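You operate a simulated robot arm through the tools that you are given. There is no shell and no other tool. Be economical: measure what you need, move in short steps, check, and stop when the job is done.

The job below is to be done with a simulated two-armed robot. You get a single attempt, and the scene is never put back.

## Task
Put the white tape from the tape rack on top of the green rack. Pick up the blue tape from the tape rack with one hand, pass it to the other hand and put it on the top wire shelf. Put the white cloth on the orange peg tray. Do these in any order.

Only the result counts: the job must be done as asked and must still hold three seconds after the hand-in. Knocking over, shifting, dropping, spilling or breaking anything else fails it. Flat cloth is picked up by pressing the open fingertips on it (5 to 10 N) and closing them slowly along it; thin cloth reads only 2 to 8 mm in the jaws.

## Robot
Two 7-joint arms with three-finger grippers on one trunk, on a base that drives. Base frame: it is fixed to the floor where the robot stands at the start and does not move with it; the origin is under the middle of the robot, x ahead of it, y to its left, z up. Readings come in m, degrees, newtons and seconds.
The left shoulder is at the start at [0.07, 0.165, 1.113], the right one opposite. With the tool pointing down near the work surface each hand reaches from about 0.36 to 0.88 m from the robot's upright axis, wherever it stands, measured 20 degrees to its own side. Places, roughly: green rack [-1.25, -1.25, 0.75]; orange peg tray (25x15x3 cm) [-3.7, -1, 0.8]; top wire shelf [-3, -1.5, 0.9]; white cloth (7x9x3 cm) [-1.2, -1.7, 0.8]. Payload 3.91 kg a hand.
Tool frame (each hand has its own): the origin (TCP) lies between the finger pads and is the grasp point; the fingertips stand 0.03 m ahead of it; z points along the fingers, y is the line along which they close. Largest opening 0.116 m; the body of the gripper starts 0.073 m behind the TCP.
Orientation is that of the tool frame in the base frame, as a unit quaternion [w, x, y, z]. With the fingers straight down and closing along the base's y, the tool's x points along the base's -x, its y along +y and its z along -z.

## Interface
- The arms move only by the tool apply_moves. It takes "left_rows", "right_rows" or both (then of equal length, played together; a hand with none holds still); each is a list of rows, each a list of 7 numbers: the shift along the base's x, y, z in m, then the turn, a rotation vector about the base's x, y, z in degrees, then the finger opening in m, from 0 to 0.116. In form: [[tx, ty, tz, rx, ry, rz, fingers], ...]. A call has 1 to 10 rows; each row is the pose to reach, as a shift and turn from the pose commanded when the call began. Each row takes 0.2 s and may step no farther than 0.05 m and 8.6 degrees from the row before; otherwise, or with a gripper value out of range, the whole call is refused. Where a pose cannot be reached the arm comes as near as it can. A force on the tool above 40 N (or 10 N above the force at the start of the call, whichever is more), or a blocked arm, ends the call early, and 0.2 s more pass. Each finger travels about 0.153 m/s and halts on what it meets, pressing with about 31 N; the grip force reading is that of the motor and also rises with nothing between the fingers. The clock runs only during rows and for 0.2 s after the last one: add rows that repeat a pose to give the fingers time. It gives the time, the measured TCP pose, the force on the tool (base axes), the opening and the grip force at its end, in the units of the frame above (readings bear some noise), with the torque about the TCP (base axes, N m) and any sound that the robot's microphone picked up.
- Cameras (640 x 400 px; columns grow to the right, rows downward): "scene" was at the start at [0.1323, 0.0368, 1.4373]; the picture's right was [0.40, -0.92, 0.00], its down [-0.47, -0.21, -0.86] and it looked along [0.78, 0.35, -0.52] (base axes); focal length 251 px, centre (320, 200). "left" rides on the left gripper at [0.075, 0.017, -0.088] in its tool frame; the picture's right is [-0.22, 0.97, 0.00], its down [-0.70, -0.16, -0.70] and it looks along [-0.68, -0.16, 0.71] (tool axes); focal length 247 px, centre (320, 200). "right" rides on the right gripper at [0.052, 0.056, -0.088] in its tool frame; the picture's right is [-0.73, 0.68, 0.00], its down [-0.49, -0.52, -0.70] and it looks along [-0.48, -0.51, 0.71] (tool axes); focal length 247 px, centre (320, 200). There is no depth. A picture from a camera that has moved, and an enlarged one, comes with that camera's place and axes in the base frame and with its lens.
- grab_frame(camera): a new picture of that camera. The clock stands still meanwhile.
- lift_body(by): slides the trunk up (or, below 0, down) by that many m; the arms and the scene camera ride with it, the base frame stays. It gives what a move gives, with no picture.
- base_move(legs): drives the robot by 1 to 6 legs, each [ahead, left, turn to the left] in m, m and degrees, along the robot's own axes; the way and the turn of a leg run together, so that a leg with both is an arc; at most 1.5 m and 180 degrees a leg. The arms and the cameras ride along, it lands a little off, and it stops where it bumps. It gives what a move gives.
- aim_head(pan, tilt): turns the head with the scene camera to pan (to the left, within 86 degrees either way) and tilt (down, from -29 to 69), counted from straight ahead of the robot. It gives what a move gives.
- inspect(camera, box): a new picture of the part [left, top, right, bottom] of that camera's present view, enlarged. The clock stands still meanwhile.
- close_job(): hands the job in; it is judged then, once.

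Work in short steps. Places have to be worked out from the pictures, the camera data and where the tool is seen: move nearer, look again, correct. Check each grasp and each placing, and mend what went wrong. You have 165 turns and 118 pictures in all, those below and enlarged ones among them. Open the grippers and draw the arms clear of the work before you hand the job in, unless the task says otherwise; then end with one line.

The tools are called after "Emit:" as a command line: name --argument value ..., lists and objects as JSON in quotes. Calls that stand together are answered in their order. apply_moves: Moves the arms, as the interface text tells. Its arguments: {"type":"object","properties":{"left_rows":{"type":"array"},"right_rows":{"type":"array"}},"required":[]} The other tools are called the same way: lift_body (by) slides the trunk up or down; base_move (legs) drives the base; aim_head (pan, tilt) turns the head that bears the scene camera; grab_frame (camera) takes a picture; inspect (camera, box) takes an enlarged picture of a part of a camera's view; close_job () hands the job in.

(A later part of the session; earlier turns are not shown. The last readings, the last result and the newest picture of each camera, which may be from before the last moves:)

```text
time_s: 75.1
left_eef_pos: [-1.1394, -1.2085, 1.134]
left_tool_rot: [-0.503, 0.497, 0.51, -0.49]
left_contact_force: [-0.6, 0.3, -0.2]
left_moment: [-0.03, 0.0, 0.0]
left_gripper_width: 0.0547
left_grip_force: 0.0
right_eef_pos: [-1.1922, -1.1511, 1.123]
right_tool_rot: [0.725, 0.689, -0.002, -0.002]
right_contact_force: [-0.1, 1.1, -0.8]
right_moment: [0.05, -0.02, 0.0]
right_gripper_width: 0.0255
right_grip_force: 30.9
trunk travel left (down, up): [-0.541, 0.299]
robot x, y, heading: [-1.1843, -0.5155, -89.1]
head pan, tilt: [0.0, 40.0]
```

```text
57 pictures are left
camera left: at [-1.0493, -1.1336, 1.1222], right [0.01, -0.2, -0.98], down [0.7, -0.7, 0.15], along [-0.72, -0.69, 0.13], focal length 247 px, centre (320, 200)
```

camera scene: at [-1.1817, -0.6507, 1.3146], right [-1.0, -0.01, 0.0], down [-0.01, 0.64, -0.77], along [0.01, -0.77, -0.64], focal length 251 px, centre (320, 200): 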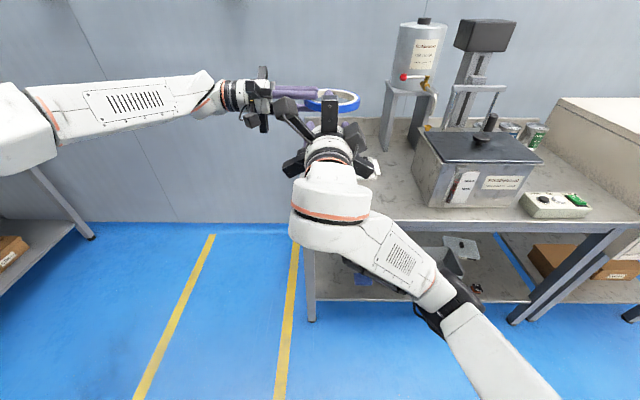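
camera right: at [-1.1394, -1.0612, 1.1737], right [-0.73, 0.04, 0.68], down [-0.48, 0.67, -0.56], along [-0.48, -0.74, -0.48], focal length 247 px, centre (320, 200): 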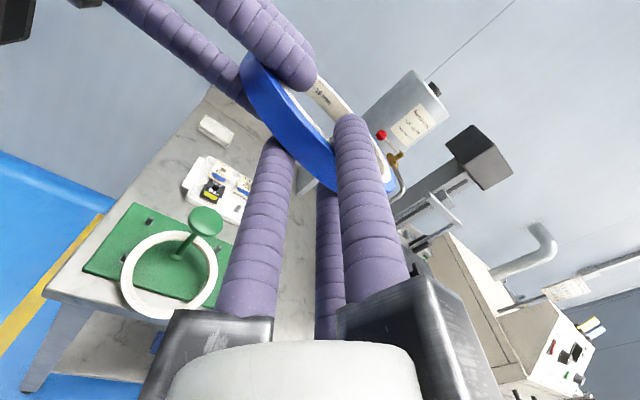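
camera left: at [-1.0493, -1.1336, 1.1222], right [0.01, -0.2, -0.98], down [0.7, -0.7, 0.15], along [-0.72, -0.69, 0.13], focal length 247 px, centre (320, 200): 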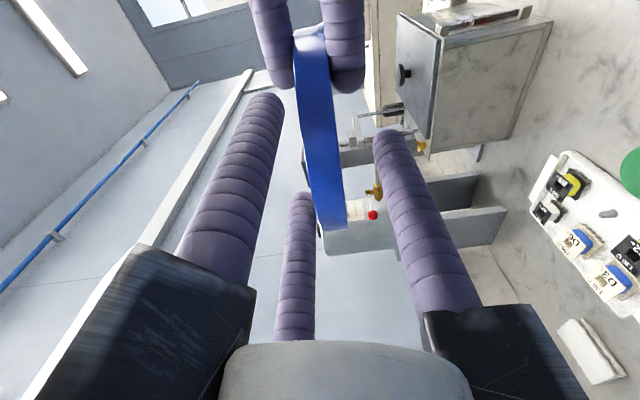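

The left is free and the right holds the ring. I retract the left hand along +x, then rotate it back to pointing down.

Emit:
apply_moves --left_rows '[[0.04, 0, 0, 0, 0, 0, 0.055], [0.08, 0, 0, 0, 0, 0, 0.055], [0.12, 0, 0, 0, 0, 0, 0.055], [0.15, 0.02, 0, 0, -8.5, 0, 0.055], [0.18, 0.05, 0, 0, -17, 0, 0.055], [0.21, 0.08, 0, 0, -25.5, 0, 0.055], [0.24, 0.11, 0, 0, -34, 0, 0.055], [0.27, 0.14, 0, 0, -42.5, 0, 0.055], [0.3, 0.17, 0, 0, -51, 0, 0.055], [0.32, 0.2, 0, 0, -59.5, 0, 0.055]]'

Emit:
apply_moves --left_rows '[[0.02, 0.03, 0, 0, -8.5, 0, 0.055], [0.04, 0.06, 0, 0, -17, 0, 0.055], [0.05, 0.07, 0, 0, -26, 0, 0.055], [0.05, 0.07, 0, 0, -30, 0, 0.055]]'

Emit:
grab_frame --camera "scene"

```text
time_s: 77.3
left_eef_pos: [-0.8137, -1.008, 1.1362]
left_tool_rot: [-0.183, 0.675, 0.692, -0.179]
left_contact_force: [-0.2, 0.2, -0.2]
left_moment: [-0.03, 0.01, -0.01]
left_gripper_width: 0.0549
left_grip_force: 0.1
right_eef_pos: [-1.1913, -1.1522, 1.1234]
right_tool_rot: [0.725, 0.689, -0.001, -0.003]
right_contact_force: [0.8, -0.2, -1.0]
right_moment: [0.03, 0.01, -0.04]
right_gripper_width: 0.0252
right_grip_force: 30.8
trunk travel left (down, up): [-0.541, 0.299]
robot x, y, heading: [-1.1805, -0.519, -89.2]
head pan, tilt: [0.0, 40.0]
```

```text
refused: row 3 steps farther than a row can; nothing moved
```

```text
56 pictures are left
camera scene: at [-1.1783, -0.6504, 1.3146], right [-1.0, -0.01, 0.0], down [-0.01, 0.64, -0.77], along [0.01, -0.77, -0.64], focal length 251 px, centre (320, 200)
```

scene: 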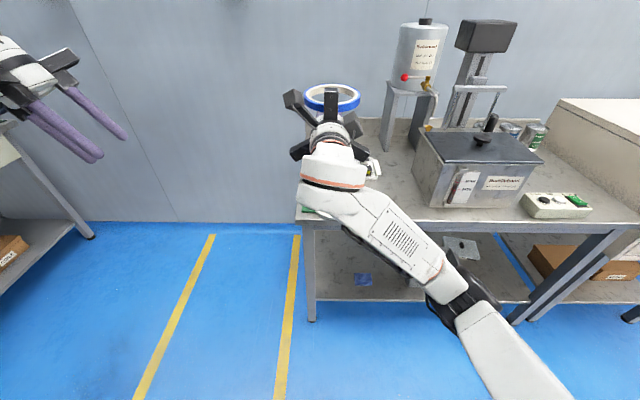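

I finish the left rotation, then back off and look toward the wire shelf.

Emit:
apply_moves --left_rows '[[0.01, 0.02, 0, 0, -8, 0, 0.055], [0.02, 0.04, 0, 0, -16, 0, 0.055], [0.03, 0.06, 0, 0, -24, 0, 0.055], [0.04, 0.08, 0, 0, -30, 0, 0.055]]'

Emit:
base_move --legs '[[-0.4, 0, 0]]'

Emit:
aim_head --pan -70 --tilt 20

Emit:
apply_moves --left_rows '[[0, 0, 0, 0, 0, 0, 0.055], [0, 0, 0, 0, 0, 0, 0.055], [0, 0, 0, 0, 0, 0, 0.055], [0, 0, 0, 0, 0, 0, 0.055], [0, 0, 0, 0, 0, 0, 0.055], [0, 0, 0, 0, 0, 0, 0.055]]'

Emit:
grab_frame --camera "scene"

```text
time_s: 78.3
left_eef_pos: [-0.7769, -0.9281, 1.1358]
left_tool_rot: [0.003, 0.699, 0.715, 0.001]
left_contact_force: [0.4, -0.1, 0.5]
left_moment: [-0.01, -0.01, 0.01]
left_gripper_width: 0.0549
left_grip_force: 0.0
right_eef_pos: [-1.1916, -1.1506, 1.124]
right_tool_rot: [0.725, 0.689, -0.001, -0.002]
right_contact_force: [-0.1, -0.3, -0.2]
right_moment: [0.06, 0.01, -0.01]
right_gripper_width: 0.0252
right_grip_force: 31.2
trunk travel left (down, up): [-0.541, 0.299]
robot x, y, heading: [-1.1802, -0.5158, -88.9]
head pan, tilt: [0.0, 40.0]
```

```text
time_s: 80.8
left_eef_pos: [-0.7827, -0.5285, 1.1353]
left_tool_rot: [0.002, 0.698, 0.716, 0.002]
left_contact_force: [0.5, -0.3, 0.7]
left_moment: [-0.03, 0.0, -0.03]
left_gripper_width: 0.0552
left_grip_force: 0.1
right_eef_pos: [-1.198, -0.7509, 1.1249]
right_tool_rot: [0.725, 0.689, 0.0, -0.002]
right_contact_force: [-0.1, -0.1, -0.5]
right_moment: [0.05, 0.02, -0.02]
right_gripper_width: 0.0252
right_grip_force: 31.1
trunk travel left (down, up): [-0.541, 0.299]
robot x, y, heading: [-1.1872, -0.1167, -89.2]
head pan, tilt: [0.0, 40.0]
```

```text
time_s: 82.2
left_eef_pos: [-0.7839, -0.5283, 1.1355]
left_tool_rot: [0.002, 0.699, 0.715, 0.002]
left_contact_force: [-0.2, -0.2, -0.5]
left_moment: [0.02, -0.01, -0.01]
left_gripper_width: 0.055
left_grip_force: 0.0
right_eef_pos: [-1.198, -0.752, 1.1245]
right_tool_rot: [0.724, 0.689, -0.001, -0.001]
right_contact_force: [-1.1, 0.3, -0.6]
right_moment: [0.09, -0.02, -0.05]
right_gripper_width: 0.0254
right_grip_force: 30.5
trunk travel left (down, up): [-0.541, 0.299]
robot x, y, heading: [-1.1889, -0.1128, -89.3]
head pan, tilt: [-70.0, 20.0]
```

```text
time_s: 83.6
left_eef_pos: [-0.7832, -0.5291, 1.1354]
left_tool_rot: [0.002, 0.698, 0.716, 0.003]
left_contact_force: [0.2, 1.4, -0.8]
left_moment: [-0.03, 0.02, 0.0]
left_gripper_width: 0.055
left_grip_force: 0.1
right_eef_pos: [-1.1984, -0.7523, 1.1235]
right_tool_rot: [0.724, 0.69, -0.001, 0.0]
right_contact_force: [0.3, 0.0, -0.6]
right_moment: [0.05, -0.03, 0.03]
right_gripper_width: 0.0253
right_grip_force: 30.7
trunk travel left (down, up): [-0.541, 0.299]
robot x, y, heading: [-1.1869, -0.1167, -89.1]
head pan, tilt: [-70.0, 20.0]
```

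```text
55 pictures are left
camera scene: at [-1.2746, -0.199, 1.3461], right [-0.36, 0.93, 0.0], down [0.32, 0.12, -0.94], along [-0.88, -0.33, -0.34], focal length 251 px, centre (320, 200)
```

scene: 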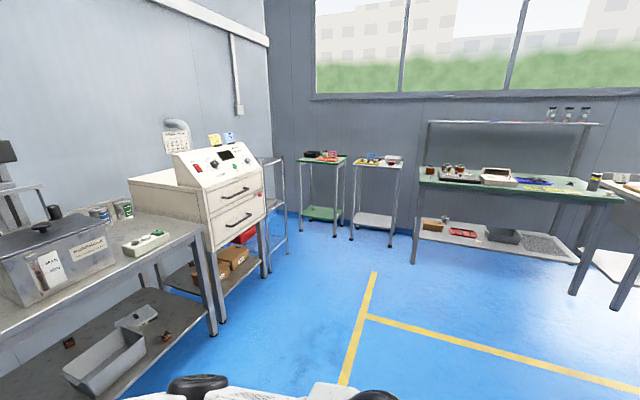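

The wire shelf stands just past the oven unit and the path is clear floor. I strafe right to about x = -2.9 and look ahead.

Emit:
base_move --legs '[[0, -0.9, 0], [0, -0.85, 0]]'

Emit:
aim_head --pan -12 --tilt 25

Emit:
apply_moves --left_rows '[[0, 0, 0, 0, 0, 0, 0.055], [0, 0, 0, 0, 0, 0, 0.055], [0, 0, 0, 0, 0, 0, 0.055], [0, 0, 0, 0, 0, 0, 0.055], [0, 0, 0, 0, 0, 0, 0.055], [0, 0, 0, 0, 0, 0, 0.055]]'

Emit:
grab_frame --camera "scene"

```text
time_s: 92.5
left_eef_pos: [-2.543, -0.5676, 1.1346]
left_tool_rot: [0.001, 0.692, 0.722, 0.003]
left_contact_force: [0.4, -1.1, 0.2]
left_moment: [-0.01, -0.01, -0.04]
left_gripper_width: 0.055
left_grip_force: 0.0
right_eef_pos: [-2.9538, -0.798, 1.123]
right_tool_rot: [0.724, 0.689, 0.004, 0.005]
right_contact_force: [0.7, 0.2, -0.8]
right_moment: [0.08, 0.01, -0.02]
right_gripper_width: 0.0251
right_grip_force: 31.3
trunk travel left (down, up): [-0.541, 0.299]
robot x, y, heading: [-2.9559, -0.163, -88.4]
head pan, tilt: [-70.0, 20.0]
```

```text
time_s: 93.8
left_eef_pos: [-2.5428, -0.5664, 1.1349]
left_tool_rot: [0.002, 0.692, 0.721, 0.003]
left_contact_force: [0.6, -0.5, 0.5]
left_moment: [0.0, 0.0, 0.0]
left_gripper_width: 0.055
left_grip_force: 0.0
right_eef_pos: [-2.9532, -0.7971, 1.1236]
right_tool_rot: [0.724, 0.69, 0.005, 0.005]
right_contact_force: [-0.2, 0.2, -0.5]
right_moment: [0.06, -0.01, 0.01]
right_gripper_width: 0.0252
right_grip_force: 31.0
trunk travel left (down, up): [-0.541, 0.299]
robot x, y, heading: [-2.9538, -0.1639, -88.3]
head pan, tilt: [-12.0, 25.0]
```

```text
time_s: 95.2
left_eef_pos: [-2.543, -0.5678, 1.1345]
left_tool_rot: [0.002, 0.693, 0.721, 0.001]
left_contact_force: [0.1, 0.5, -0.2]
left_moment: [-0.02, 0.01, 0.03]
left_gripper_width: 0.0551
left_grip_force: 0.0
right_eef_pos: [-2.954, -0.7974, 1.1234]
right_tool_rot: [0.724, 0.689, 0.003, 0.004]
right_contact_force: [-0.3, -0.1, -1.3]
right_moment: [0.03, 0.0, -0.03]
right_gripper_width: 0.0252
right_grip_force: 30.7
trunk travel left (down, up): [-0.541, 0.299]
robot x, y, heading: [-2.9557, -0.1635, -88.2]
head pan, tilt: [-12.0, 25.0]
```

```text
54 pictures are left
camera scene: at [-2.9692, -0.3022, 1.338], right [-0.98, 0.18, 0.0], down [0.08, 0.42, -0.91], along [-0.16, -0.89, -0.42], focal length 251 px, centre (320, 200)
```

scene: 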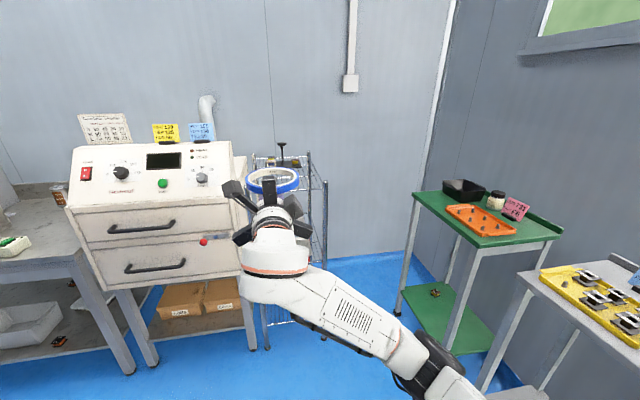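

Emit:
inspect --camera "scene" --box '[220, 120, 380, 240]'

Emit:
grab_frame --camera "right"

```text
3.33 times, centred on (300, 180) of scene
camera zoom: at [-2.9692, -0.3022, 1.338], right [-0.98, 0.18, 0.0], down [0.08, 0.42, -0.91], along [-0.16, -0.89, -0.42], focal length 836 px, centre (387, 267)
```

zoom: 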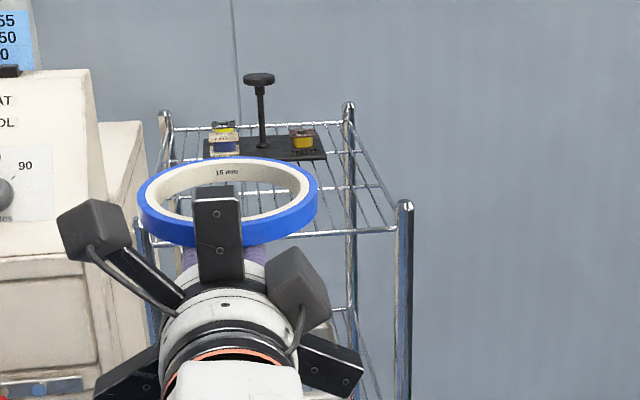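

```text
52 pictures are left
camera right: at [-2.9027, -0.7065, 1.1738], right [-0.73, 0.02, 0.68], down [-0.49, 0.67, -0.56], along [-0.47, -0.74, -0.48], focal length 247 px, centre (320, 200)
```

right: 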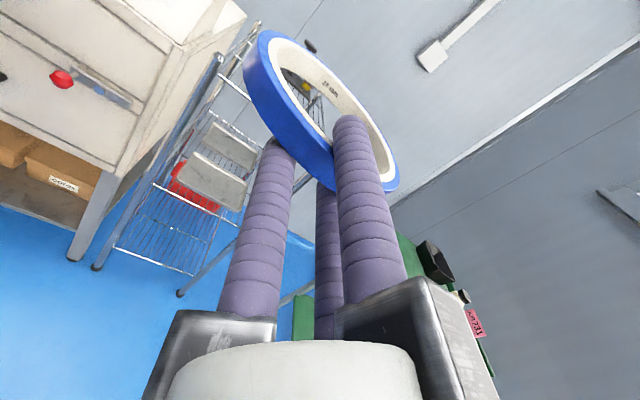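

The top wire tier is ahead; a black holder with bobbins sits at its rear, so the front half is free. I move a bit closer and right to get a second view.

Emit:
base_move --legs '[[0.2, -0.07, -1.5]]'

Emit:
aim_head --pan 0 --tilt 30

Emit:
lift_body --by 0.1

Emit:
inspect --camera "scene" --box '[220, 120, 420, 260]'

Emit:
grab_frame --camera "right"

```text
time_s: 96.9
left_eef_pos: [-2.6202, -0.7789, 1.1349]
left_tool_rot: [0.001, 0.702, 0.712, 0.002]
left_contact_force: [-0.6, -1.2, 0.2]
left_moment: [0.04, -0.06, 0.01]
left_gripper_width: 0.0551
left_grip_force: 0.0
right_eef_pos: [-3.0378, -0.9986, 1.1229]
right_tool_rot: [0.725, 0.689, -0.004, -0.004]
right_contact_force: [0.1, -1.0, -1.9]
right_moment: [0.03, 0.01, 0.03]
right_gripper_width: 0.0255
right_grip_force: 30.4
trunk travel left (down, up): [-0.541, 0.299]
robot x, y, heading: [-3.021, -0.3657, -89.5]
head pan, tilt: [-12.0, 25.0]
```

```text
time_s: 97.6
left_eef_pos: [-2.6198, -0.7774, 1.135]
left_tool_rot: [0.002, 0.701, 0.713, 0.002]
left_contact_force: [-0.3, 1.0, 0.6]
left_moment: [0.02, 0.0, 0.0]
left_gripper_width: 0.0551
left_grip_force: 0.0
right_eef_pos: [-3.0366, -0.9966, 1.1235]
right_tool_rot: [0.724, 0.69, -0.003, -0.005]
right_contact_force: [-0.2, 0.9, -0.3]
right_moment: [0.03, -0.02, -0.02]
right_gripper_width: 0.0254
right_grip_force: 31.6
trunk travel left (down, up): [-0.541, 0.299]
robot x, y, heading: [-3.025, -0.3624, -89.6]
head pan, tilt: [0.0, 30.0]
```

```text
time_s: 98.9
left_eef_pos: [-2.6204, -0.7779, 1.2339]
left_tool_rot: [0.001, 0.702, 0.712, 0.002]
left_contact_force: [-0.3, -1.3, 1.3]
left_moment: [0.01, 0.02, -0.01]
left_gripper_width: 0.055
left_grip_force: 0.0
right_eef_pos: [-3.0352, -0.9962, 1.2231]
right_tool_rot: [0.725, 0.689, -0.004, -0.003]
right_contact_force: [-0.1, 0.0, -1.5]
right_moment: [0.05, 0.01, 0.02]
right_gripper_width: 0.0254
right_grip_force: 30.7
trunk travel left (down, up): [-0.641, 0.199]
robot x, y, heading: [-3.0223, -0.3645, -89.8]
head pan, tilt: [0.0, 30.0]
```

```text
2.86 times, centred on (320, 190) of scene
camera zoom: at [-3.0208, -0.5025, 1.4299], right [-1.0, -0.01, 0.0], down [0.0, 0.5, -0.87], along [0.01, -0.87, -0.5], focal length 717 px, centre (320, 229)
```

zoom: 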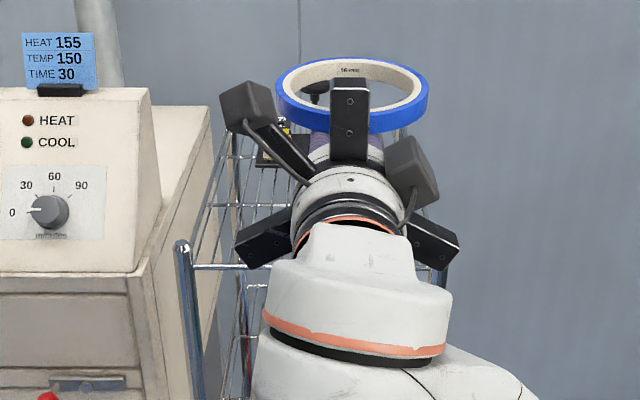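

```text
50 pictures are left
camera right: at [-2.983, -0.908, 1.2736], right [-0.73, 0.04, 0.68], down [-0.48, 0.68, -0.56], along [-0.48, -0.73, -0.48], focal length 247 px, centre (320, 200)
```

right: 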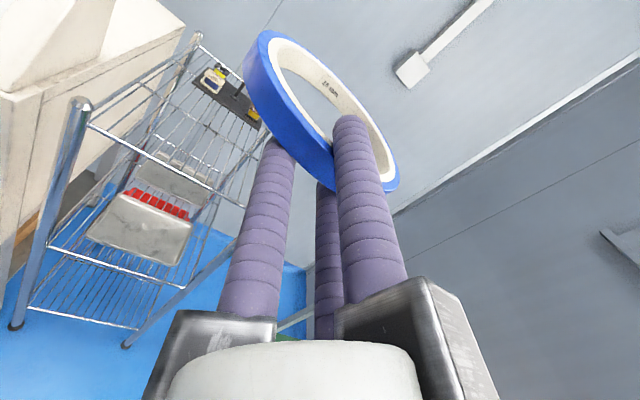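

Triangulated: front-left post at [-2.85, -1.237] with its top at 0.987, the front-right near x = -3.16, and the wire surface at z≈0.953. The rear holder starts at y≈-1.53. I drive 0.2 m forward at this safe height.

Emit:
base_move --legs '[[0.2, 0.015, 0]]'

Emit:
apply_moves --right_rows '[[0, -0.03, 0, 0, 0, 0, 0.005], [0, -0.06, 0, 0, 0, 0, 0.005], [0, -0.09, 0, 0, 0, 0, 0.005], [0, -0.09, 0, 0, 0, 0, 0.005]]'

Emit:
grab_frame --camera "right"

Emit:
grab_frame --camera "scene"

```text
time_s: 100.5
left_eef_pos: [-2.6049, -0.9811, 1.2342]
left_tool_rot: [0.002, 0.702, 0.712, 0.001]
left_contact_force: [0.5, 0.5, 0.1]
left_moment: [0.04, -0.04, -0.01]
left_gripper_width: 0.055
left_grip_force: 0.1
right_eef_pos: [-3.0225, -1.2009, 1.2239]
right_tool_rot: [0.725, 0.689, -0.005, -0.005]
right_contact_force: [-0.1, 0.3, -0.9]
right_moment: [0.05, -0.04, -0.01]
right_gripper_width: 0.0252
right_grip_force: 31.2
trunk travel left (down, up): [-0.641, 0.199]
robot x, y, heading: [-3.0021, -0.5665, -89.6]
head pan, tilt: [0.0, 30.0]
```

```text
time_s: 101.5
left_eef_pos: [-2.6043, -0.9806, 1.2354]
left_tool_rot: [0.002, 0.702, 0.712, 0.002]
left_contact_force: [-0.1, -0.9, -0.6]
left_moment: [0.01, 0.01, 0.01]
left_gripper_width: 0.055
left_grip_force: 0.0
right_eef_pos: [-3.022, -1.2894, 1.2243]
right_tool_rot: [0.724, 0.689, -0.005, -0.005]
right_contact_force: [-1.2, -0.4, -0.9]
right_moment: [0.02, 0.01, -0.02]
right_gripper_width: 0.0251
right_grip_force: 30.8
trunk travel left (down, up): [-0.641, 0.199]
robot x, y, heading: [-3.003, -0.5641, -89.9]
head pan, tilt: [0.0, 30.0]
```

```text
49 pictures are left
camera right: at [-2.9682, -1.2, 1.2741], right [-0.73, 0.04, 0.68], down [-0.48, 0.68, -0.56], along [-0.49, -0.73, -0.48], focal length 247 px, centre (320, 200)
```

right: 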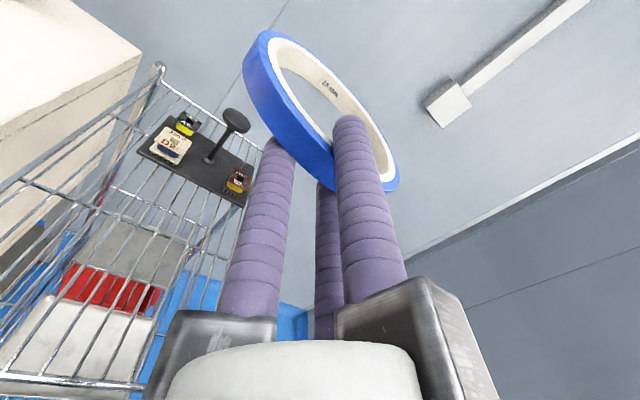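

```text
48 pictures are left
camera scene: at [-3.005, -0.7042, 1.43], right [-1.0, 0.0, 0.0], down [0.0, 0.5, -0.87], along [0.0, -0.87, -0.5], focal length 251 px, centre (320, 200)
```

scene: 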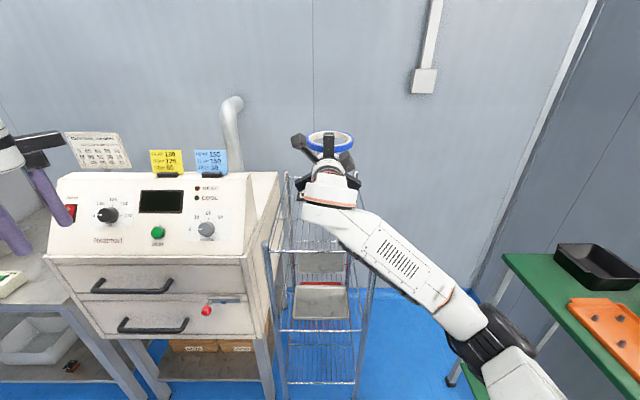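

Pose is right over the front part of the shelf. I pull the left hand back 8 cm from the oven front, then lower the trunk 0.19 m.

Emit:
apply_moves --left_rows '[[0.0, 0.04, 0, 0, 0, 0, 0.055], [0.0, 0.08, 0, 0, 0, 0, 0.055], [0.0, 0.08, 0, 0, 0, 0, 0.055]]'

Emit:
lift_body --by -0.19

Emit:
grab_frame --camera "right"

Emit:
inspect --camera "scene" --box '[240, 90, 400, 210]'

```text
time_s: 102.3
left_eef_pos: [-2.6369, -0.9357, 1.2164]
left_tool_rot: [0.001, 0.702, 0.712, 0.002]
left_contact_force: [-0.5, -0.4, -0.4]
left_moment: [0.0, 0.01, 0.02]
left_gripper_width: 0.0548
left_grip_force: 0.1
left hand out of reach, approached as far as the arm can: row 1, 2, 3
right_eef_pos: [-3.0224, -1.2893, 1.2236]
right_tool_rot: [0.724, 0.69, -0.005, -0.005]
right_contact_force: [0.0, -0.1, -0.8]
right_moment: [0.08, -0.01, 0.01]
right_gripper_width: 0.0253
right_grip_force: 31.0
trunk travel left (down, up): [-0.641, 0.199]
robot x, y, heading: [-3.0056, -0.5627, -89.7]
head pan, tilt: [0.0, 30.0]
```

```text
time_s: 104.4
left_eef_pos: [-2.6375, -0.9346, 1.0278]
left_tool_rot: [0.002, 0.702, 0.712, 0.001]
left_contact_force: [0.2, -0.3, 0.1]
left_moment: [-0.01, 0.0, -0.03]
left_gripper_width: 0.055
left_grip_force: 0.0
right_eef_pos: [-3.0218, -1.2891, 1.0351]
right_tool_rot: [0.725, 0.689, -0.005, -0.005]
right_contact_force: [-0.6, -0.2, -1.1]
right_moment: [0.04, -0.02, 0.01]
right_gripper_width: 0.0253
right_grip_force: 31.3
trunk travel left (down, up): [-0.451, 0.389]
robot x, y, heading: [-3.0059, -0.5623, -89.9]
head pan, tilt: [0.0, 30.0]
```

```text
47 pictures are left
camera right: at [-2.9684, -1.1998, 1.0843], right [-0.73, 0.04, 0.68], down [-0.48, 0.68, -0.56], along [-0.49, -0.73, -0.48], focal length 247 px, centre (320, 200)
```

right: 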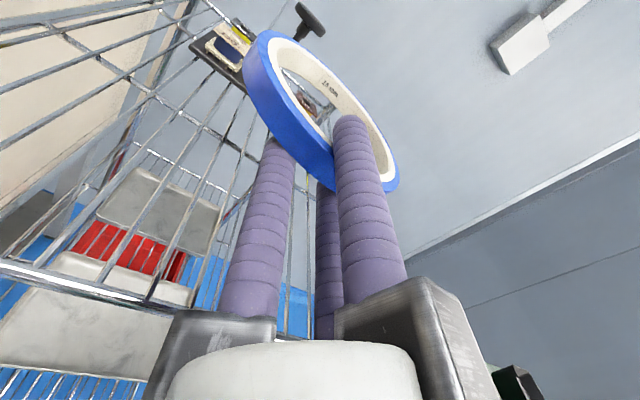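

```text
3.33 times, centred on (320, 150) of scene
camera zoom: at [-3.0052, -0.7043, 1.2401], right [-1.0, 0.0, 0.0], down [0.0, 0.5, -0.87], along [0.0, -0.87, -0.5], focal length 836 px, centre (320, 367)
```

zoom: 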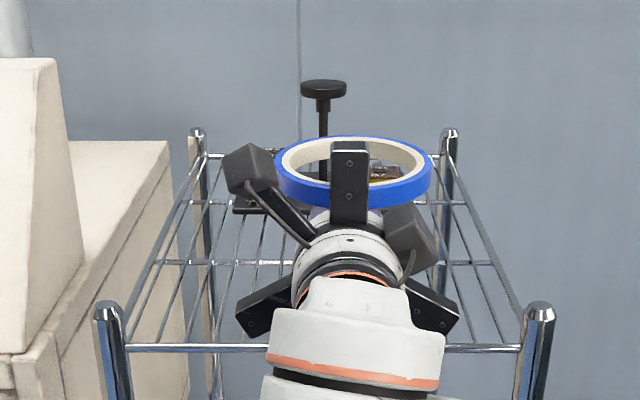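

Alignment is good: the gripper blocks stay in front of the front bar and the ring is over the wires. I lower 4 cm more.

Emit:
lift_body --by -0.04

Emit:
inspect --camera "right" --box '[100, 20, 420, 240]'

Emit:
inspect --camera "scene" --box '[240, 70, 400, 190]'

```text
time_s: 105.2
left_eef_pos: [-2.6363, -0.9352, 0.9874]
left_tool_rot: [0.003, 0.702, 0.712, 0.001]
left_contact_force: [0.6, -0.1, 0.6]
left_moment: [0.03, -0.02, -0.02]
left_gripper_width: 0.0549
left_grip_force: 0.0
right_eef_pos: [-3.021, -1.2888, 0.9932]
right_tool_rot: [0.725, 0.689, -0.005, -0.005]
right_contact_force: [0.5, -0.6, 0.2]
right_moment: [0.07, -0.01, 0.02]
right_gripper_width: 0.0251
right_grip_force: 30.9
trunk travel left (down, up): [-0.411, 0.429]
robot x, y, heading: [-3.0039, -0.5627, -89.7]
head pan, tilt: [0.0, 30.0]
```

```text
1.82 times, centred on (260, 130) of right
camera zoom: at [-2.9684, -1.1997, 1.0444], right [-0.73, 0.04, 0.68], down [-0.48, 0.68, -0.56], along [-0.49, -0.73, -0.48], focal length 449 px, centre (429, 327)
```

zoom: 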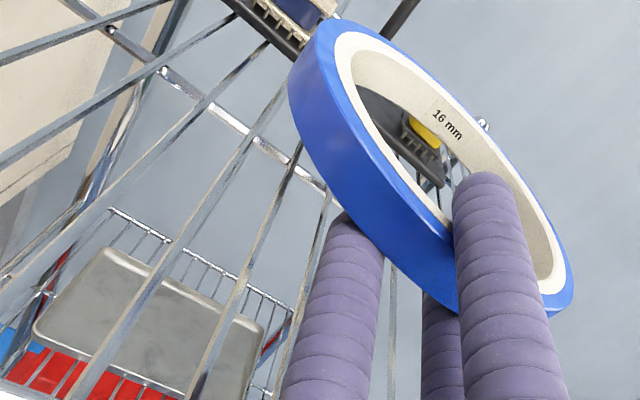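

```text
3.33 times, centred on (320, 130) of scene
camera zoom: at [-3.0053, -0.7042, 1.2001], right [-1.0, 0.0, 0.0], down [0.0, 0.5, -0.87], along [0.0, -0.87, -0.5], focal length 836 px, centre (320, 433)
```

zoom: 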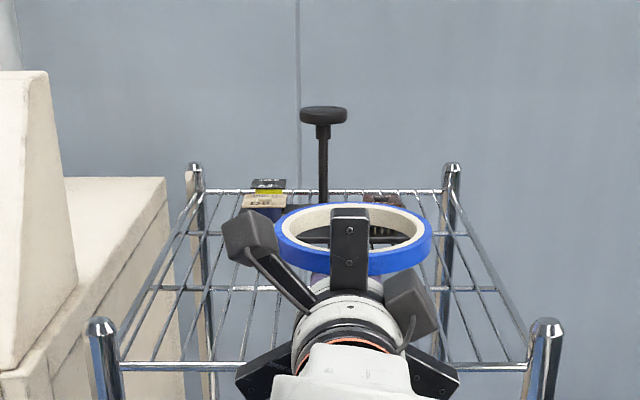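

Nearly there, with about 1–2 cm to go. I lower 8 mm, then open slightly so the ring settles onto the wires.

Emit:
lift_body --by -0.008

Emit:
apply_moves --right_rows '[[0, 0, 0, 0, 0, 0, 0.03], [0, 0, 0, 0, 0, 0, 0.034], [0, 0, 0, 0, 0, 0, 0.037], [0, 0, 0, 0, 0, 0, 0.037]]'

Emit:
inspect --camera "right" --box '[100, 20, 420, 240]'

```text
time_s: 105.8
left_eef_pos: [-2.6375, -0.9347, 0.9805]
left_tool_rot: [0.002, 0.702, 0.712, 0.001]
left_contact_force: [1.0, -0.1, -0.4]
left_moment: [0.0, 0.0, -0.01]
left_gripper_width: 0.0552
left_grip_force: 0.0
right_eef_pos: [-3.0209, -1.2899, 0.9861]
right_tool_rot: [0.725, 0.689, -0.005, -0.006]
right_contact_force: [0.3, 0.4, -0.5]
right_moment: [0.05, 0.01, -0.01]
right_gripper_width: 0.0253
right_grip_force: 30.3
trunk travel left (down, up): [-0.403, 0.437]
robot x, y, heading: [-3.0043, -0.5628, -89.6]
head pan, tilt: [0.0, 30.0]
```

```text
time_s: 106.8
left_eef_pos: [-2.6375, -0.935, 0.9791]
left_tool_rot: [0.002, 0.702, 0.712, 0.001]
left_contact_force: [-0.6, 0.8, 0.0]
left_moment: [0.02, 0.03, 0.02]
left_gripper_width: 0.0552
left_grip_force: 0.0
right_eef_pos: [-3.0223, -1.289, 0.9859]
right_tool_rot: [0.724, 0.689, -0.005, -0.005]
right_contact_force: [0.5, -0.1, -0.8]
right_moment: [0.01, 0.01, -0.02]
right_gripper_width: 0.0371
right_grip_force: 0.2
trunk travel left (down, up): [-0.403, 0.437]
robot x, y, heading: [-3.0067, -0.5636, -89.9]
head pan, tilt: [0.0, 30.0]
```

```text
1.82 times, centred on (260, 130) of right
camera zoom: at [-2.9683, -1.1999, 1.0362], right [-0.73, 0.04, 0.68], down [-0.48, 0.68, -0.56], along [-0.49, -0.73, -0.48], focal length 449 px, centre (429, 327)
```

zoom: 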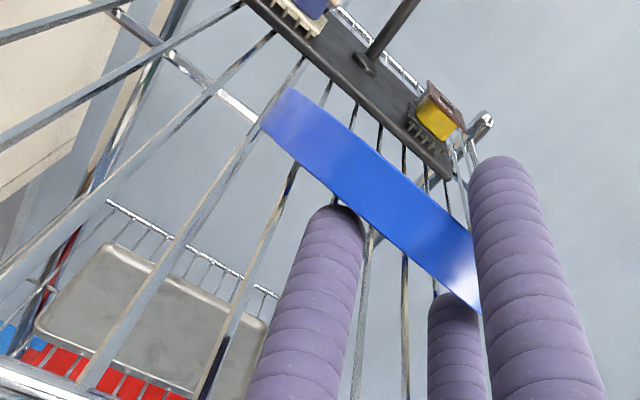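

The far side rests on the wires and the near side on the lower fingers. I withdraw straight back.

Emit:
apply_moves --right_rows '[[0, 0.049, 0, 0, 0, 0, 0.037], [0, 0.09, 0.0, 0, 0, 0, 0.037], [0, 0.12, 0.0, 0, 0, 0, 0.037], [0, 0.12, 0.0, 0, 0, 0, 0.037]]'

Emit:
grab_frame --camera "right"

Emit:
inspect --camera "scene" --box '[240, 70, 400, 190]'

```text
time_s: 107.8
left_eef_pos: [-2.6376, -0.9353, 0.9795]
left_tool_rot: [0.002, 0.703, 0.712, 0.001]
left_contact_force: [-0.2, 0.1, 0.5]
left_moment: [0.0, 0.02, -0.02]
left_gripper_width: 0.0549
left_grip_force: 0.1
right_eef_pos: [-3.0216, -1.1682, 0.9847]
right_tool_rot: [0.724, 0.69, -0.004, -0.004]
right_contact_force: [0.1, 0.1, 0.2]
right_moment: [0.0, -0.02, 0.0]
right_gripper_width: 0.037
right_grip_force: 0.1
trunk travel left (down, up): [-0.403, 0.437]
robot x, y, heading: [-3.0092, -0.5646, -89.6]
head pan, tilt: [0.0, 30.0]
```

```text
42 pictures are left
camera right: at [-2.9685, -1.0783, 1.0347], right [-0.73, 0.04, 0.68], down [-0.48, 0.68, -0.56], along [-0.49, -0.73, -0.48], focal length 247 px, centre (320, 200)
```

right: 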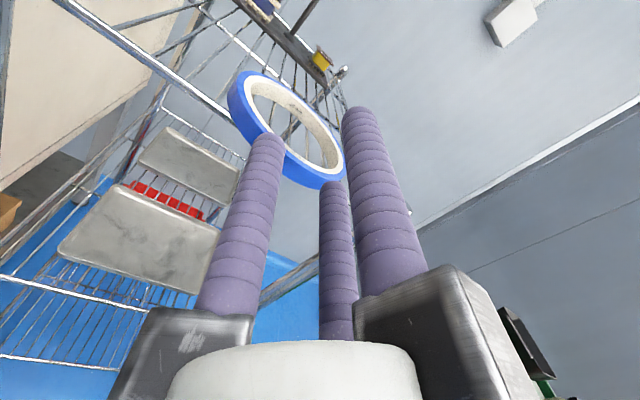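

```text
3.33 times, centred on (320, 130) of scene
camera zoom: at [-3.0052, -0.7046, 1.192], right [-1.0, 0.0, 0.0], down [0.0, 0.5, -0.87], along [0.0, -0.87, -0.5], focal length 836 px, centre (320, 433)
```

zoom: 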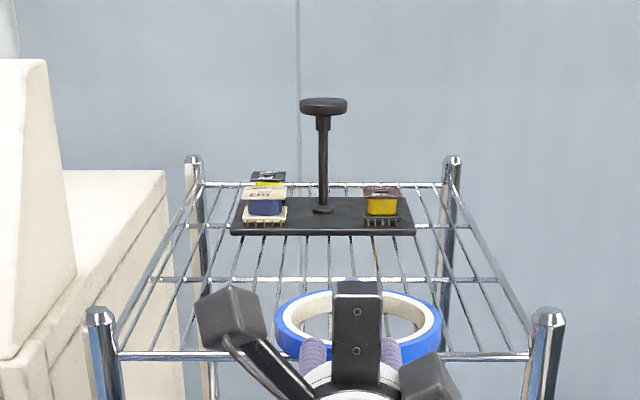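

The tape followed the fingers a little and now sits near the front bar. I close the fingers, lower 1.2 cm, and gently push the ring back about 5 cm.

Emit:
apply_moves --right_rows '[[0, 0.01, 0, 0, 0, 0, 0.02], [0, 0.01, 0, 0, 0, 0, 0.005], [0, 0.01, 0, 0, 0, 0, 0.0]]'

Emit:
lift_body --by -0.012

Emit:
inspect --camera "right" --box '[200, 30, 400, 220]'

```text
time_s: 108.6
left_eef_pos: [-2.6385, -0.9347, 0.9795]
left_tool_rot: [0.001, 0.702, 0.712, 0.001]
left_contact_force: [0.3, -0.7, 0.2]
left_moment: [0.02, 0.01, 0.0]
left_gripper_width: 0.0553
left_grip_force: 0.0
right_eef_pos: [-3.0222, -1.1586, 0.9851]
right_tool_rot: [0.724, 0.69, -0.005, -0.005]
right_contact_force: [-0.7, 0.9, 0.7]
right_moment: [0.0, -0.04, 0.0]
right_gripper_width: 0.009
right_grip_force: 31.1
trunk travel left (down, up): [-0.403, 0.437]
robot x, y, heading: [-3.007, -0.5639, -89.6]
head pan, tilt: [0.0, 30.0]
```

```text
time_s: 109.2
left_eef_pos: [-2.637, -0.9347, 0.9685]
left_tool_rot: [0.002, 0.702, 0.712, 0.001]
left_contact_force: [0.0, -0.2, 0.3]
left_moment: [0.02, 0.05, 0.03]
left_gripper_width: 0.0552
left_grip_force: 0.0
right_eef_pos: [-3.0233, -1.1586, 0.9748]
right_tool_rot: [0.725, 0.689, -0.004, -0.005]
right_contact_force: [-0.4, -0.1, -0.7]
right_moment: [0.0, 0.02, -0.02]
right_gripper_width: 0.0092
right_grip_force: 31.3
trunk travel left (down, up): [-0.391, 0.449]
robot x, y, heading: [-3.0038, -0.5635, -89.5]
head pan, tilt: [0.0, 30.0]
```

```text
2.11 times, centred on (300, 125) of right
camera zoom: at [-2.9685, -1.0691, 1.0241], right [-0.73, 0.04, 0.68], down [-0.48, 0.68, -0.56], along [-0.49, -0.73, -0.48], focal length 520 px, centre (362, 358)
```

zoom: 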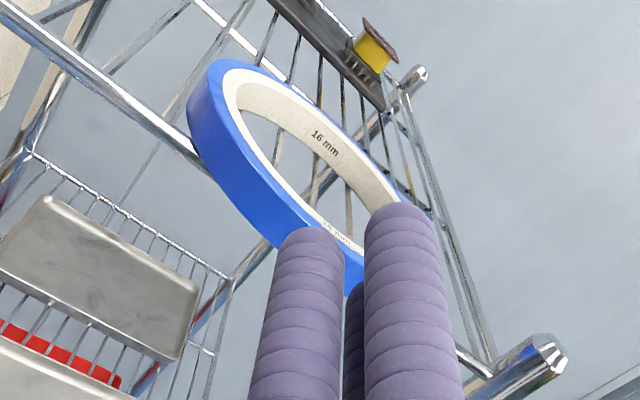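

The ring overhangs the front bar slightly. The fingers are at its edge height, so I push forward slowly.

Emit:
apply_moves --right_rows '[[0, -0.015, 0, 0, 0, 0, 0.0], [0, -0.03, 0, 0, 0, 0, 0.0], [0, -0.045, 0, 0, 0, 0, 0.0], [0, -0.06, 0, 0, 0, 0, 0.0], [0, -0.06, 0, 0, 0, 0, 0.0]]'

Emit:
inspect --camera "scene" --box '[240, 70, 400, 190]'

Emit:
inspect --camera "right" --box '[200, 30, 400, 220]'

```text
time_s: 110.4
left_eef_pos: [-2.6364, -0.9357, 0.9679]
left_tool_rot: [0.001, 0.702, 0.712, 0.001]
left_contact_force: [-0.1, -0.3, -0.4]
left_moment: [0.01, 0.01, -0.01]
left_gripper_width: 0.0551
left_grip_force: 0.2
right_eef_pos: [-3.0221, -1.22, 0.9732]
right_tool_rot: [0.725, 0.689, -0.005, -0.005]
right_contact_force: [0.1, -0.3, 0.2]
right_moment: [-0.01, -0.03, 0.04]
right_gripper_width: 0.0091
right_grip_force: 31.3
trunk travel left (down, up): [-0.391, 0.449]
robot x, y, heading: [-3.0053, -0.5625, -89.8]
head pan, tilt: [0.0, 30.0]
```

```text
3.33 times, centred on (320, 130) of scene
camera zoom: at [-3.0051, -0.7043, 1.18], right [-1.0, 0.0, 0.0], down [0.0, 0.5, -0.87], along [0.0, -0.87, -0.5], focal length 836 px, centre (320, 433)
```

zoom: 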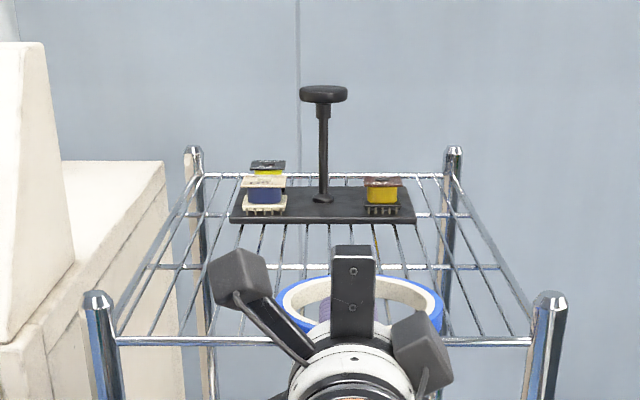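

```text
2.11 times, centred on (300, 125) of right
camera zoom: at [-2.9683, -1.1294, 1.024], right [-0.73, 0.04, 0.68], down [-0.48, 0.68, -0.56], along [-0.49, -0.73, -0.48], focal length 520 px, centre (362, 358)
```

zoom: 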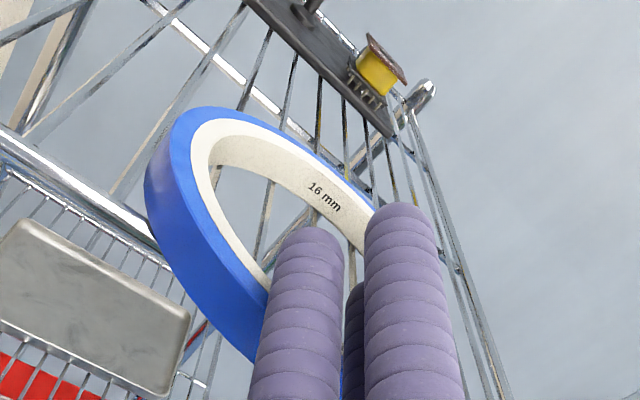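

The fingers slid over the ring without touching it, so the ring sits lower than assumed. I retract and raise a bit to see it clearly.

Emit:
apply_moves --right_rows '[[0, 0.04, 0.005, 0, 0, 0, 0.0], [0, 0.08, 0.005, 0, 0, 0, 0.0], [0, 0.11, 0.005, 0, 0, 0, 0.0], [-0.04, 0.13, 0.005, 0, 0, 0, 0.0], [-0.08, 0.13, 0.005, 0, 0, 0, 0.0], [-0.1, 0.13, 0.005, 0, 0, 0, 0.0]]'

Emit:
lift_body --by 0.15

Emit:
inspect --camera "scene" --box '[240, 130, 400, 250]'

Emit:
inspect --camera "right" --box '[100, 0, 420, 240]'

```text
time_s: 111.8
left_eef_pos: [-2.6369, -0.9349, 0.9688]
left_tool_rot: [0.002, 0.702, 0.712, 0.001]
left_contact_force: [0.2, -0.2, 0.2]
left_moment: [-0.04, -0.02, -0.01]
left_gripper_width: 0.0549
left_grip_force: 0.0
right_eef_pos: [-3.1166, -1.0987, 0.9839]
right_tool_rot: [0.724, 0.69, -0.005, -0.005]
right_contact_force: [0.5, -0.2, 0.3]
right_moment: [0.02, 0.01, -0.05]
right_gripper_width: 0.0093
right_grip_force: 31.3
right hand out of reach, approached as far as the arm can: row 5, 6
trunk travel left (down, up): [-0.391, 0.449]
robot x, y, heading: [-3.0072, -0.5659, -89.8]
head pan, tilt: [0.0, 30.0]
```

```text
time_s: 113.6
left_eef_pos: [-2.6371, -0.9359, 1.1185]
left_tool_rot: [0.001, 0.702, 0.712, 0.002]
left_contact_force: [0.2, 0.6, 0.4]
left_moment: [0.01, 0.0, 0.0]
left_gripper_width: 0.0549
left_grip_force: 0.0
right_eef_pos: [-3.1144, -1.0995, 1.1335]
right_tool_rot: [0.724, 0.689, -0.005, -0.004]
right_contact_force: [-0.6, -0.2, -0.2]
right_moment: [-0.02, 0.0, -0.01]
right_gripper_width: 0.0091
right_grip_force: 31.2
trunk travel left (down, up): [-0.541, 0.299]
robot x, y, heading: [-3.0015, -0.5684, -89.9]
head pan, tilt: [0.0, 30.0]
```

```text
3.33 times, centred on (320, 190) of scene
camera zoom: at [-3.0051, -0.7046, 1.3299], right [-1.0, 0.0, 0.0], down [0.0, 0.5, -0.87], along [0.0, -0.87, -0.5], focal length 836 px, centre (320, 233)
```

zoom: 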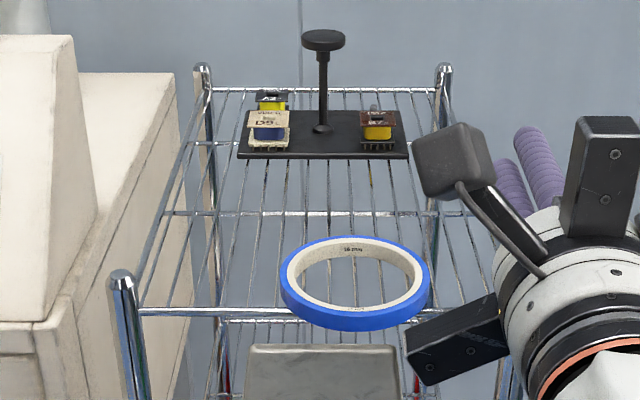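

```text
1.67 times, centred on (260, 120) of right
camera zoom: at [-3.0621, -1.0099, 1.1832], right [-0.73, 0.04, 0.68], down [-0.48, 0.68, -0.56], along [-0.49, -0.73, -0.48], focal length 412 px, centre (420, 333)
```

zoom: 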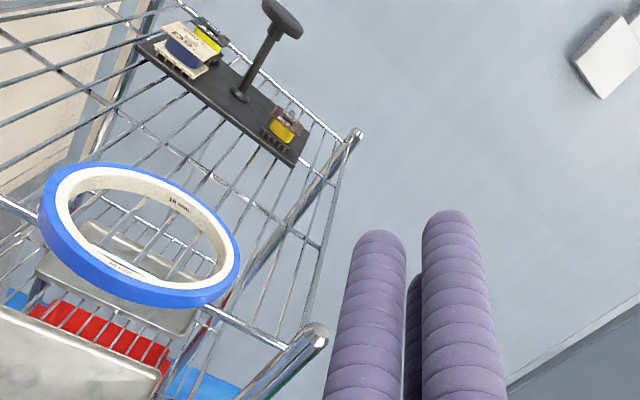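

The ring overhangs the front bar by about a third. It sits lower than I assumed, with its top at about 0.96, so I realign in front of it and lower the fingers to z≈0.955 before pushing.

Emit:
apply_moves --right_rows '[[0.03, 0, 0, 0, 0, 0, 0.0], [0.06, 0, 0, 0, 0, 0, 0.0], [0.081, -0.01, 0, 0, 0, 0, 0.0], [0.081, -0.01, 0, 0, 0, 0, 0.0]]'

Emit:
lift_body --by -0.178

Emit:
grab_frame --camera "right"

```text
time_s: 114.6
left_eef_pos: [-2.6373, -0.9345, 1.1183]
left_tool_rot: [0.003, 0.702, 0.712, 0.002]
left_contact_force: [0.0, -0.2, 0.7]
left_moment: [0.02, -0.02, -0.01]
left_gripper_width: 0.055
left_grip_force: 0.1
right_eef_pos: [-3.033, -1.1078, 1.1337]
right_tool_rot: [0.724, 0.689, -0.005, -0.005]
right_contact_force: [-0.4, 0.0, -0.5]
right_moment: [-0.02, 0.02, 0.0]
right_gripper_width: 0.009
right_grip_force: 31.0
trunk travel left (down, up): [-0.541, 0.299]
robot x, y, heading: [-3.0045, -0.5659, -89.8]
head pan, tilt: [0.0, 30.0]
```

```text
time_s: 116.5
left_eef_pos: [-2.6377, -0.9349, 0.9405]
left_tool_rot: [0.002, 0.702, 0.712, 0.001]
left_contact_force: [0.9, -0.2, 0.0]
left_moment: [-0.01, 0.01, 0.05]
left_gripper_width: 0.0549
left_grip_force: 0.0
right_eef_pos: [-3.0343, -1.1084, 0.9559]
right_tool_rot: [0.724, 0.689, -0.005, -0.005]
right_contact_force: [-0.3, -0.3, -0.8]
right_moment: [0.0, -0.04, -0.01]
right_gripper_width: 0.0093
right_grip_force: 30.5
trunk travel left (down, up): [-0.363, 0.477]
robot x, y, heading: [-3.0071, -0.5616, -90.0]
head pan, tilt: [0.0, 30.0]
```

```text
35 pictures are left
camera right: at [-2.9808, -1.0193, 1.006], right [-0.73, 0.04, 0.68], down [-0.48, 0.68, -0.56], along [-0.49, -0.73, -0.48], focal length 247 px, centre (320, 200)
```

right: 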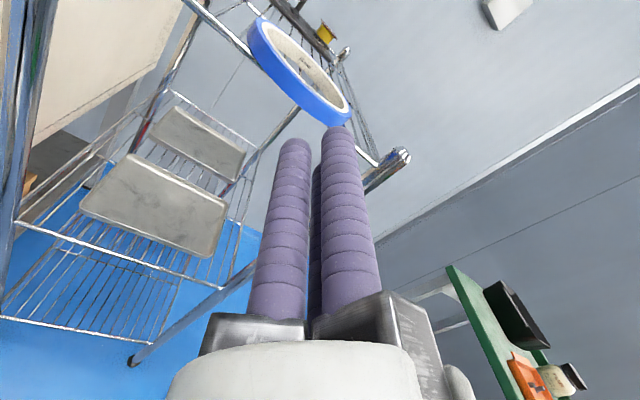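

The fingers look level with the ring's near edge. I advance in small steps and watch the force.

Emit:
apply_moves --right_rows '[[0, -0.03, 0, 0, 0, 0, 0.0], [0, -0.06, 0, 0, 0, 0, 0.0], [0, -0.075, 0, 0, 0, 0, 0.0], [0, -0.09, 0, 0, 0, 0, 0.0], [0, -0.1, 0, 0, 0, 0, 0.0]]'

Emit:
inspect --camera "right" --box '[160, 0, 420, 200]'

```text
time_s: 117.8
left_eef_pos: [-2.6369, -0.935, 0.9396]
left_tool_rot: [0.002, 0.702, 0.712, 0.001]
left_contact_force: [0.0, -0.4, -0.4]
left_moment: [0.0, -0.02, -0.02]
left_gripper_width: 0.0549
left_grip_force: 0.1
right_eef_pos: [-3.0329, -1.2082, 0.9575]
right_tool_rot: [0.724, 0.689, -0.005, -0.005]
right_contact_force: [0.6, -0.4, 0.1]
right_moment: [0.0, 0.02, -0.02]
right_gripper_width: 0.009
right_grip_force: 30.9
trunk travel left (down, up): [-0.363, 0.477]
robot x, y, heading: [-3.0069, -0.5638, -89.8]
head pan, tilt: [0.0, 30.0]
```

```text
2.00 times, centred on (290, 100) of right
camera zoom: at [-2.9802, -1.1183, 1.0068], right [-0.73, 0.04, 0.68], down [-0.48, 0.68, -0.56], along [-0.49, -0.73, -0.48], focal length 494 px, centre (380, 400)
```

zoom: 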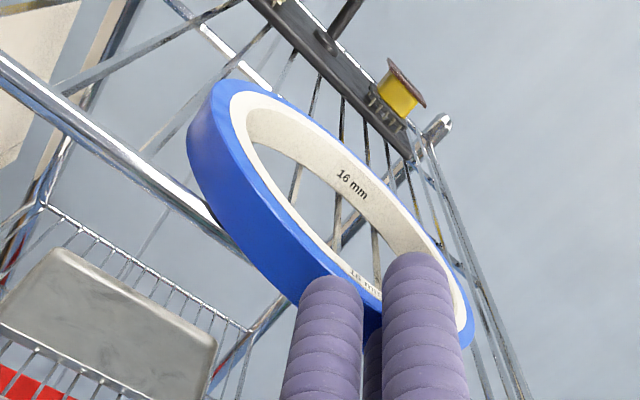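

By re-fitting, the ring centre is about [-3.02, -1.29, 0.949], so the fingers are just about to touch its edge. I continue pushing 5.5 cm in small steps.

Emit:
apply_moves --right_rows '[[0, -0.01, 0, 0, 0, 0, 0.0], [0, -0.02, 0, 0, 0, 0, 0.0], [0, -0.03, 0, 0, 0, 0, 0.0], [0, -0.04, 0, 0, 0, 0, 0.0], [0, -0.05, 0, 0, 0, 0, 0.0], [0, -0.055, 0, 0, 0, 0, 0.0]]'

Emit:
inspect --camera "right" --box '[160, 0, 420, 200]'

```text
time_s: 119.2
left_eef_pos: [-2.6365, -0.9351, 0.9394]
left_tool_rot: [0.002, 0.702, 0.712, 0.0]
left_contact_force: [0.5, 0.6, -0.8]
left_moment: [-0.02, -0.02, -0.02]
left_gripper_width: 0.0551
left_grip_force: 0.1
right_eef_pos: [-3.0335, -1.2643, 0.9561]
right_tool_rot: [0.724, 0.69, -0.004, -0.005]
right_contact_force: [-0.5, 0.3, 1.2]
right_moment: [-0.02, -0.03, -0.01]
right_gripper_width: 0.0092
right_grip_force: 30.6
trunk travel left (down, up): [-0.363, 0.477]
robot x, y, heading: [-3.0057, -0.5646, -90.0]
head pan, tilt: [0.0, 30.0]
```

```text
2.00 times, centred on (290, 100) of right
camera zoom: at [-2.9806, -1.174, 1.0056], right [-0.73, 0.04, 0.68], down [-0.48, 0.68, -0.56], along [-0.49, -0.73, -0.48], focal length 494 px, centre (380, 400)
```

zoom: 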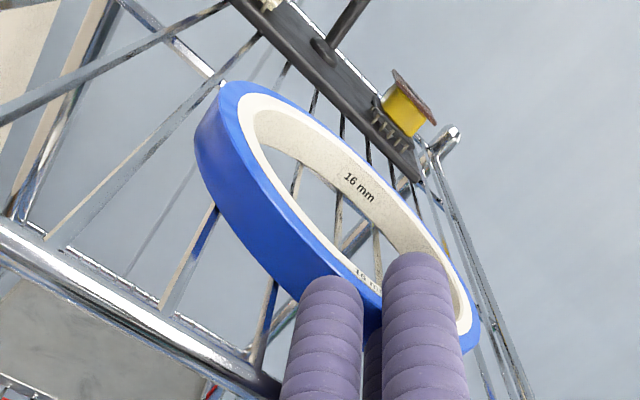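

The ring moved back with the fingers and now lies fully behind the front bar. I retract and raise to verify.

Emit:
apply_moves --right_rows '[[0, 0.04, 0.002, 0, 0, 0, 0.0], [0, 0.08, 0.002, 0, 0, 0, 0.0], [0, 0.12, 0.002, 0, 0, 0, 0.0], [0, 0.16, 0.002, 0, 0, 0, 0.0], [0, 0.16, 0.002, 0, 0, 0, 0.0]]'

Emit:
lift_body --by 0.2

Emit:
base_move --legs '[[-0.2, 0, 0]]'

Emit:
inspect --camera "right" --box '[100, 0, 420, 240]'

```text
time_s: 120.3
left_eef_pos: [-2.6364, -0.9354, 0.9406]
left_tool_rot: [0.001, 0.702, 0.712, 0.001]
left_contact_force: [0.2, -0.3, -0.4]
left_moment: [0.0, 0.0, 0.0]
left_gripper_width: 0.055
left_grip_force: 0.0
right_eef_pos: [-3.0324, -1.1035, 0.9584]
right_tool_rot: [0.724, 0.69, -0.005, -0.006]
right_contact_force: [-0.8, 0.5, -0.8]
right_moment: [0.01, 0.01, 0.01]
right_gripper_width: 0.0091
right_grip_force: 31.0
trunk travel left (down, up): [-0.363, 0.477]
robot x, y, heading: [-3.0044, -0.5649, -90.0]
head pan, tilt: [0.0, 30.0]
```

```text
time_s: 122.5
left_eef_pos: [-2.6365, -0.9345, 1.1397]
left_tool_rot: [0.001, 0.702, 0.712, 0.001]
left_contact_force: [-0.5, -0.8, -0.7]
left_moment: [0.01, 0.01, 0.05]
left_gripper_width: 0.0549
left_grip_force: 0.1
right_eef_pos: [-3.033, -1.1027, 1.1585]
right_tool_rot: [0.724, 0.69, -0.005, -0.005]
right_contact_force: [-0.7, 0.3, -0.8]
right_moment: [-0.01, -0.01, -0.02]
right_gripper_width: 0.009
right_grip_force: 31.1
trunk travel left (down, up): [-0.563, 0.277]
robot x, y, heading: [-3.0025, -0.5612, -89.7]
head pan, tilt: [0.0, 30.0]
```

```text
time_s: 124.1
left_eef_pos: [-2.6377, -0.729, 1.1404]
left_tool_rot: [0.001, 0.702, 0.712, 0.001]
left_contact_force: [0.0, -0.4, 0.6]
left_moment: [-0.02, -0.01, -0.08]
left_gripper_width: 0.0547
left_grip_force: 0.0
right_eef_pos: [-3.0335, -0.8982, 1.1585]
right_tool_rot: [0.725, 0.689, -0.005, -0.005]
right_contact_force: [-0.1, -1.0, -1.3]
right_moment: [-0.01, 0.02, 0.04]
right_gripper_width: 0.0088
right_grip_force: 30.8
trunk travel left (down, up): [-0.563, 0.277]
robot x, y, heading: [-3.0083, -0.3593, -89.9]
head pan, tilt: [0.0, 30.0]
```

```text
1.67 times, centred on (260, 120) of right
camera zoom: at [-2.9803, -0.8086, 1.2086], right [-0.73, 0.04, 0.68], down [-0.48, 0.68, -0.56], along [-0.49, -0.73, -0.48], focal length 412 px, centre (420, 333)
```

zoom: 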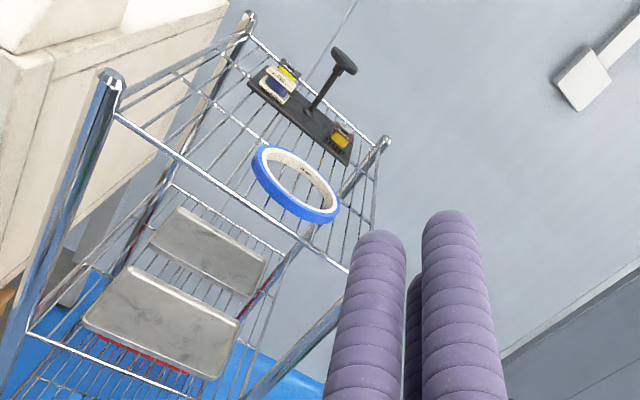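

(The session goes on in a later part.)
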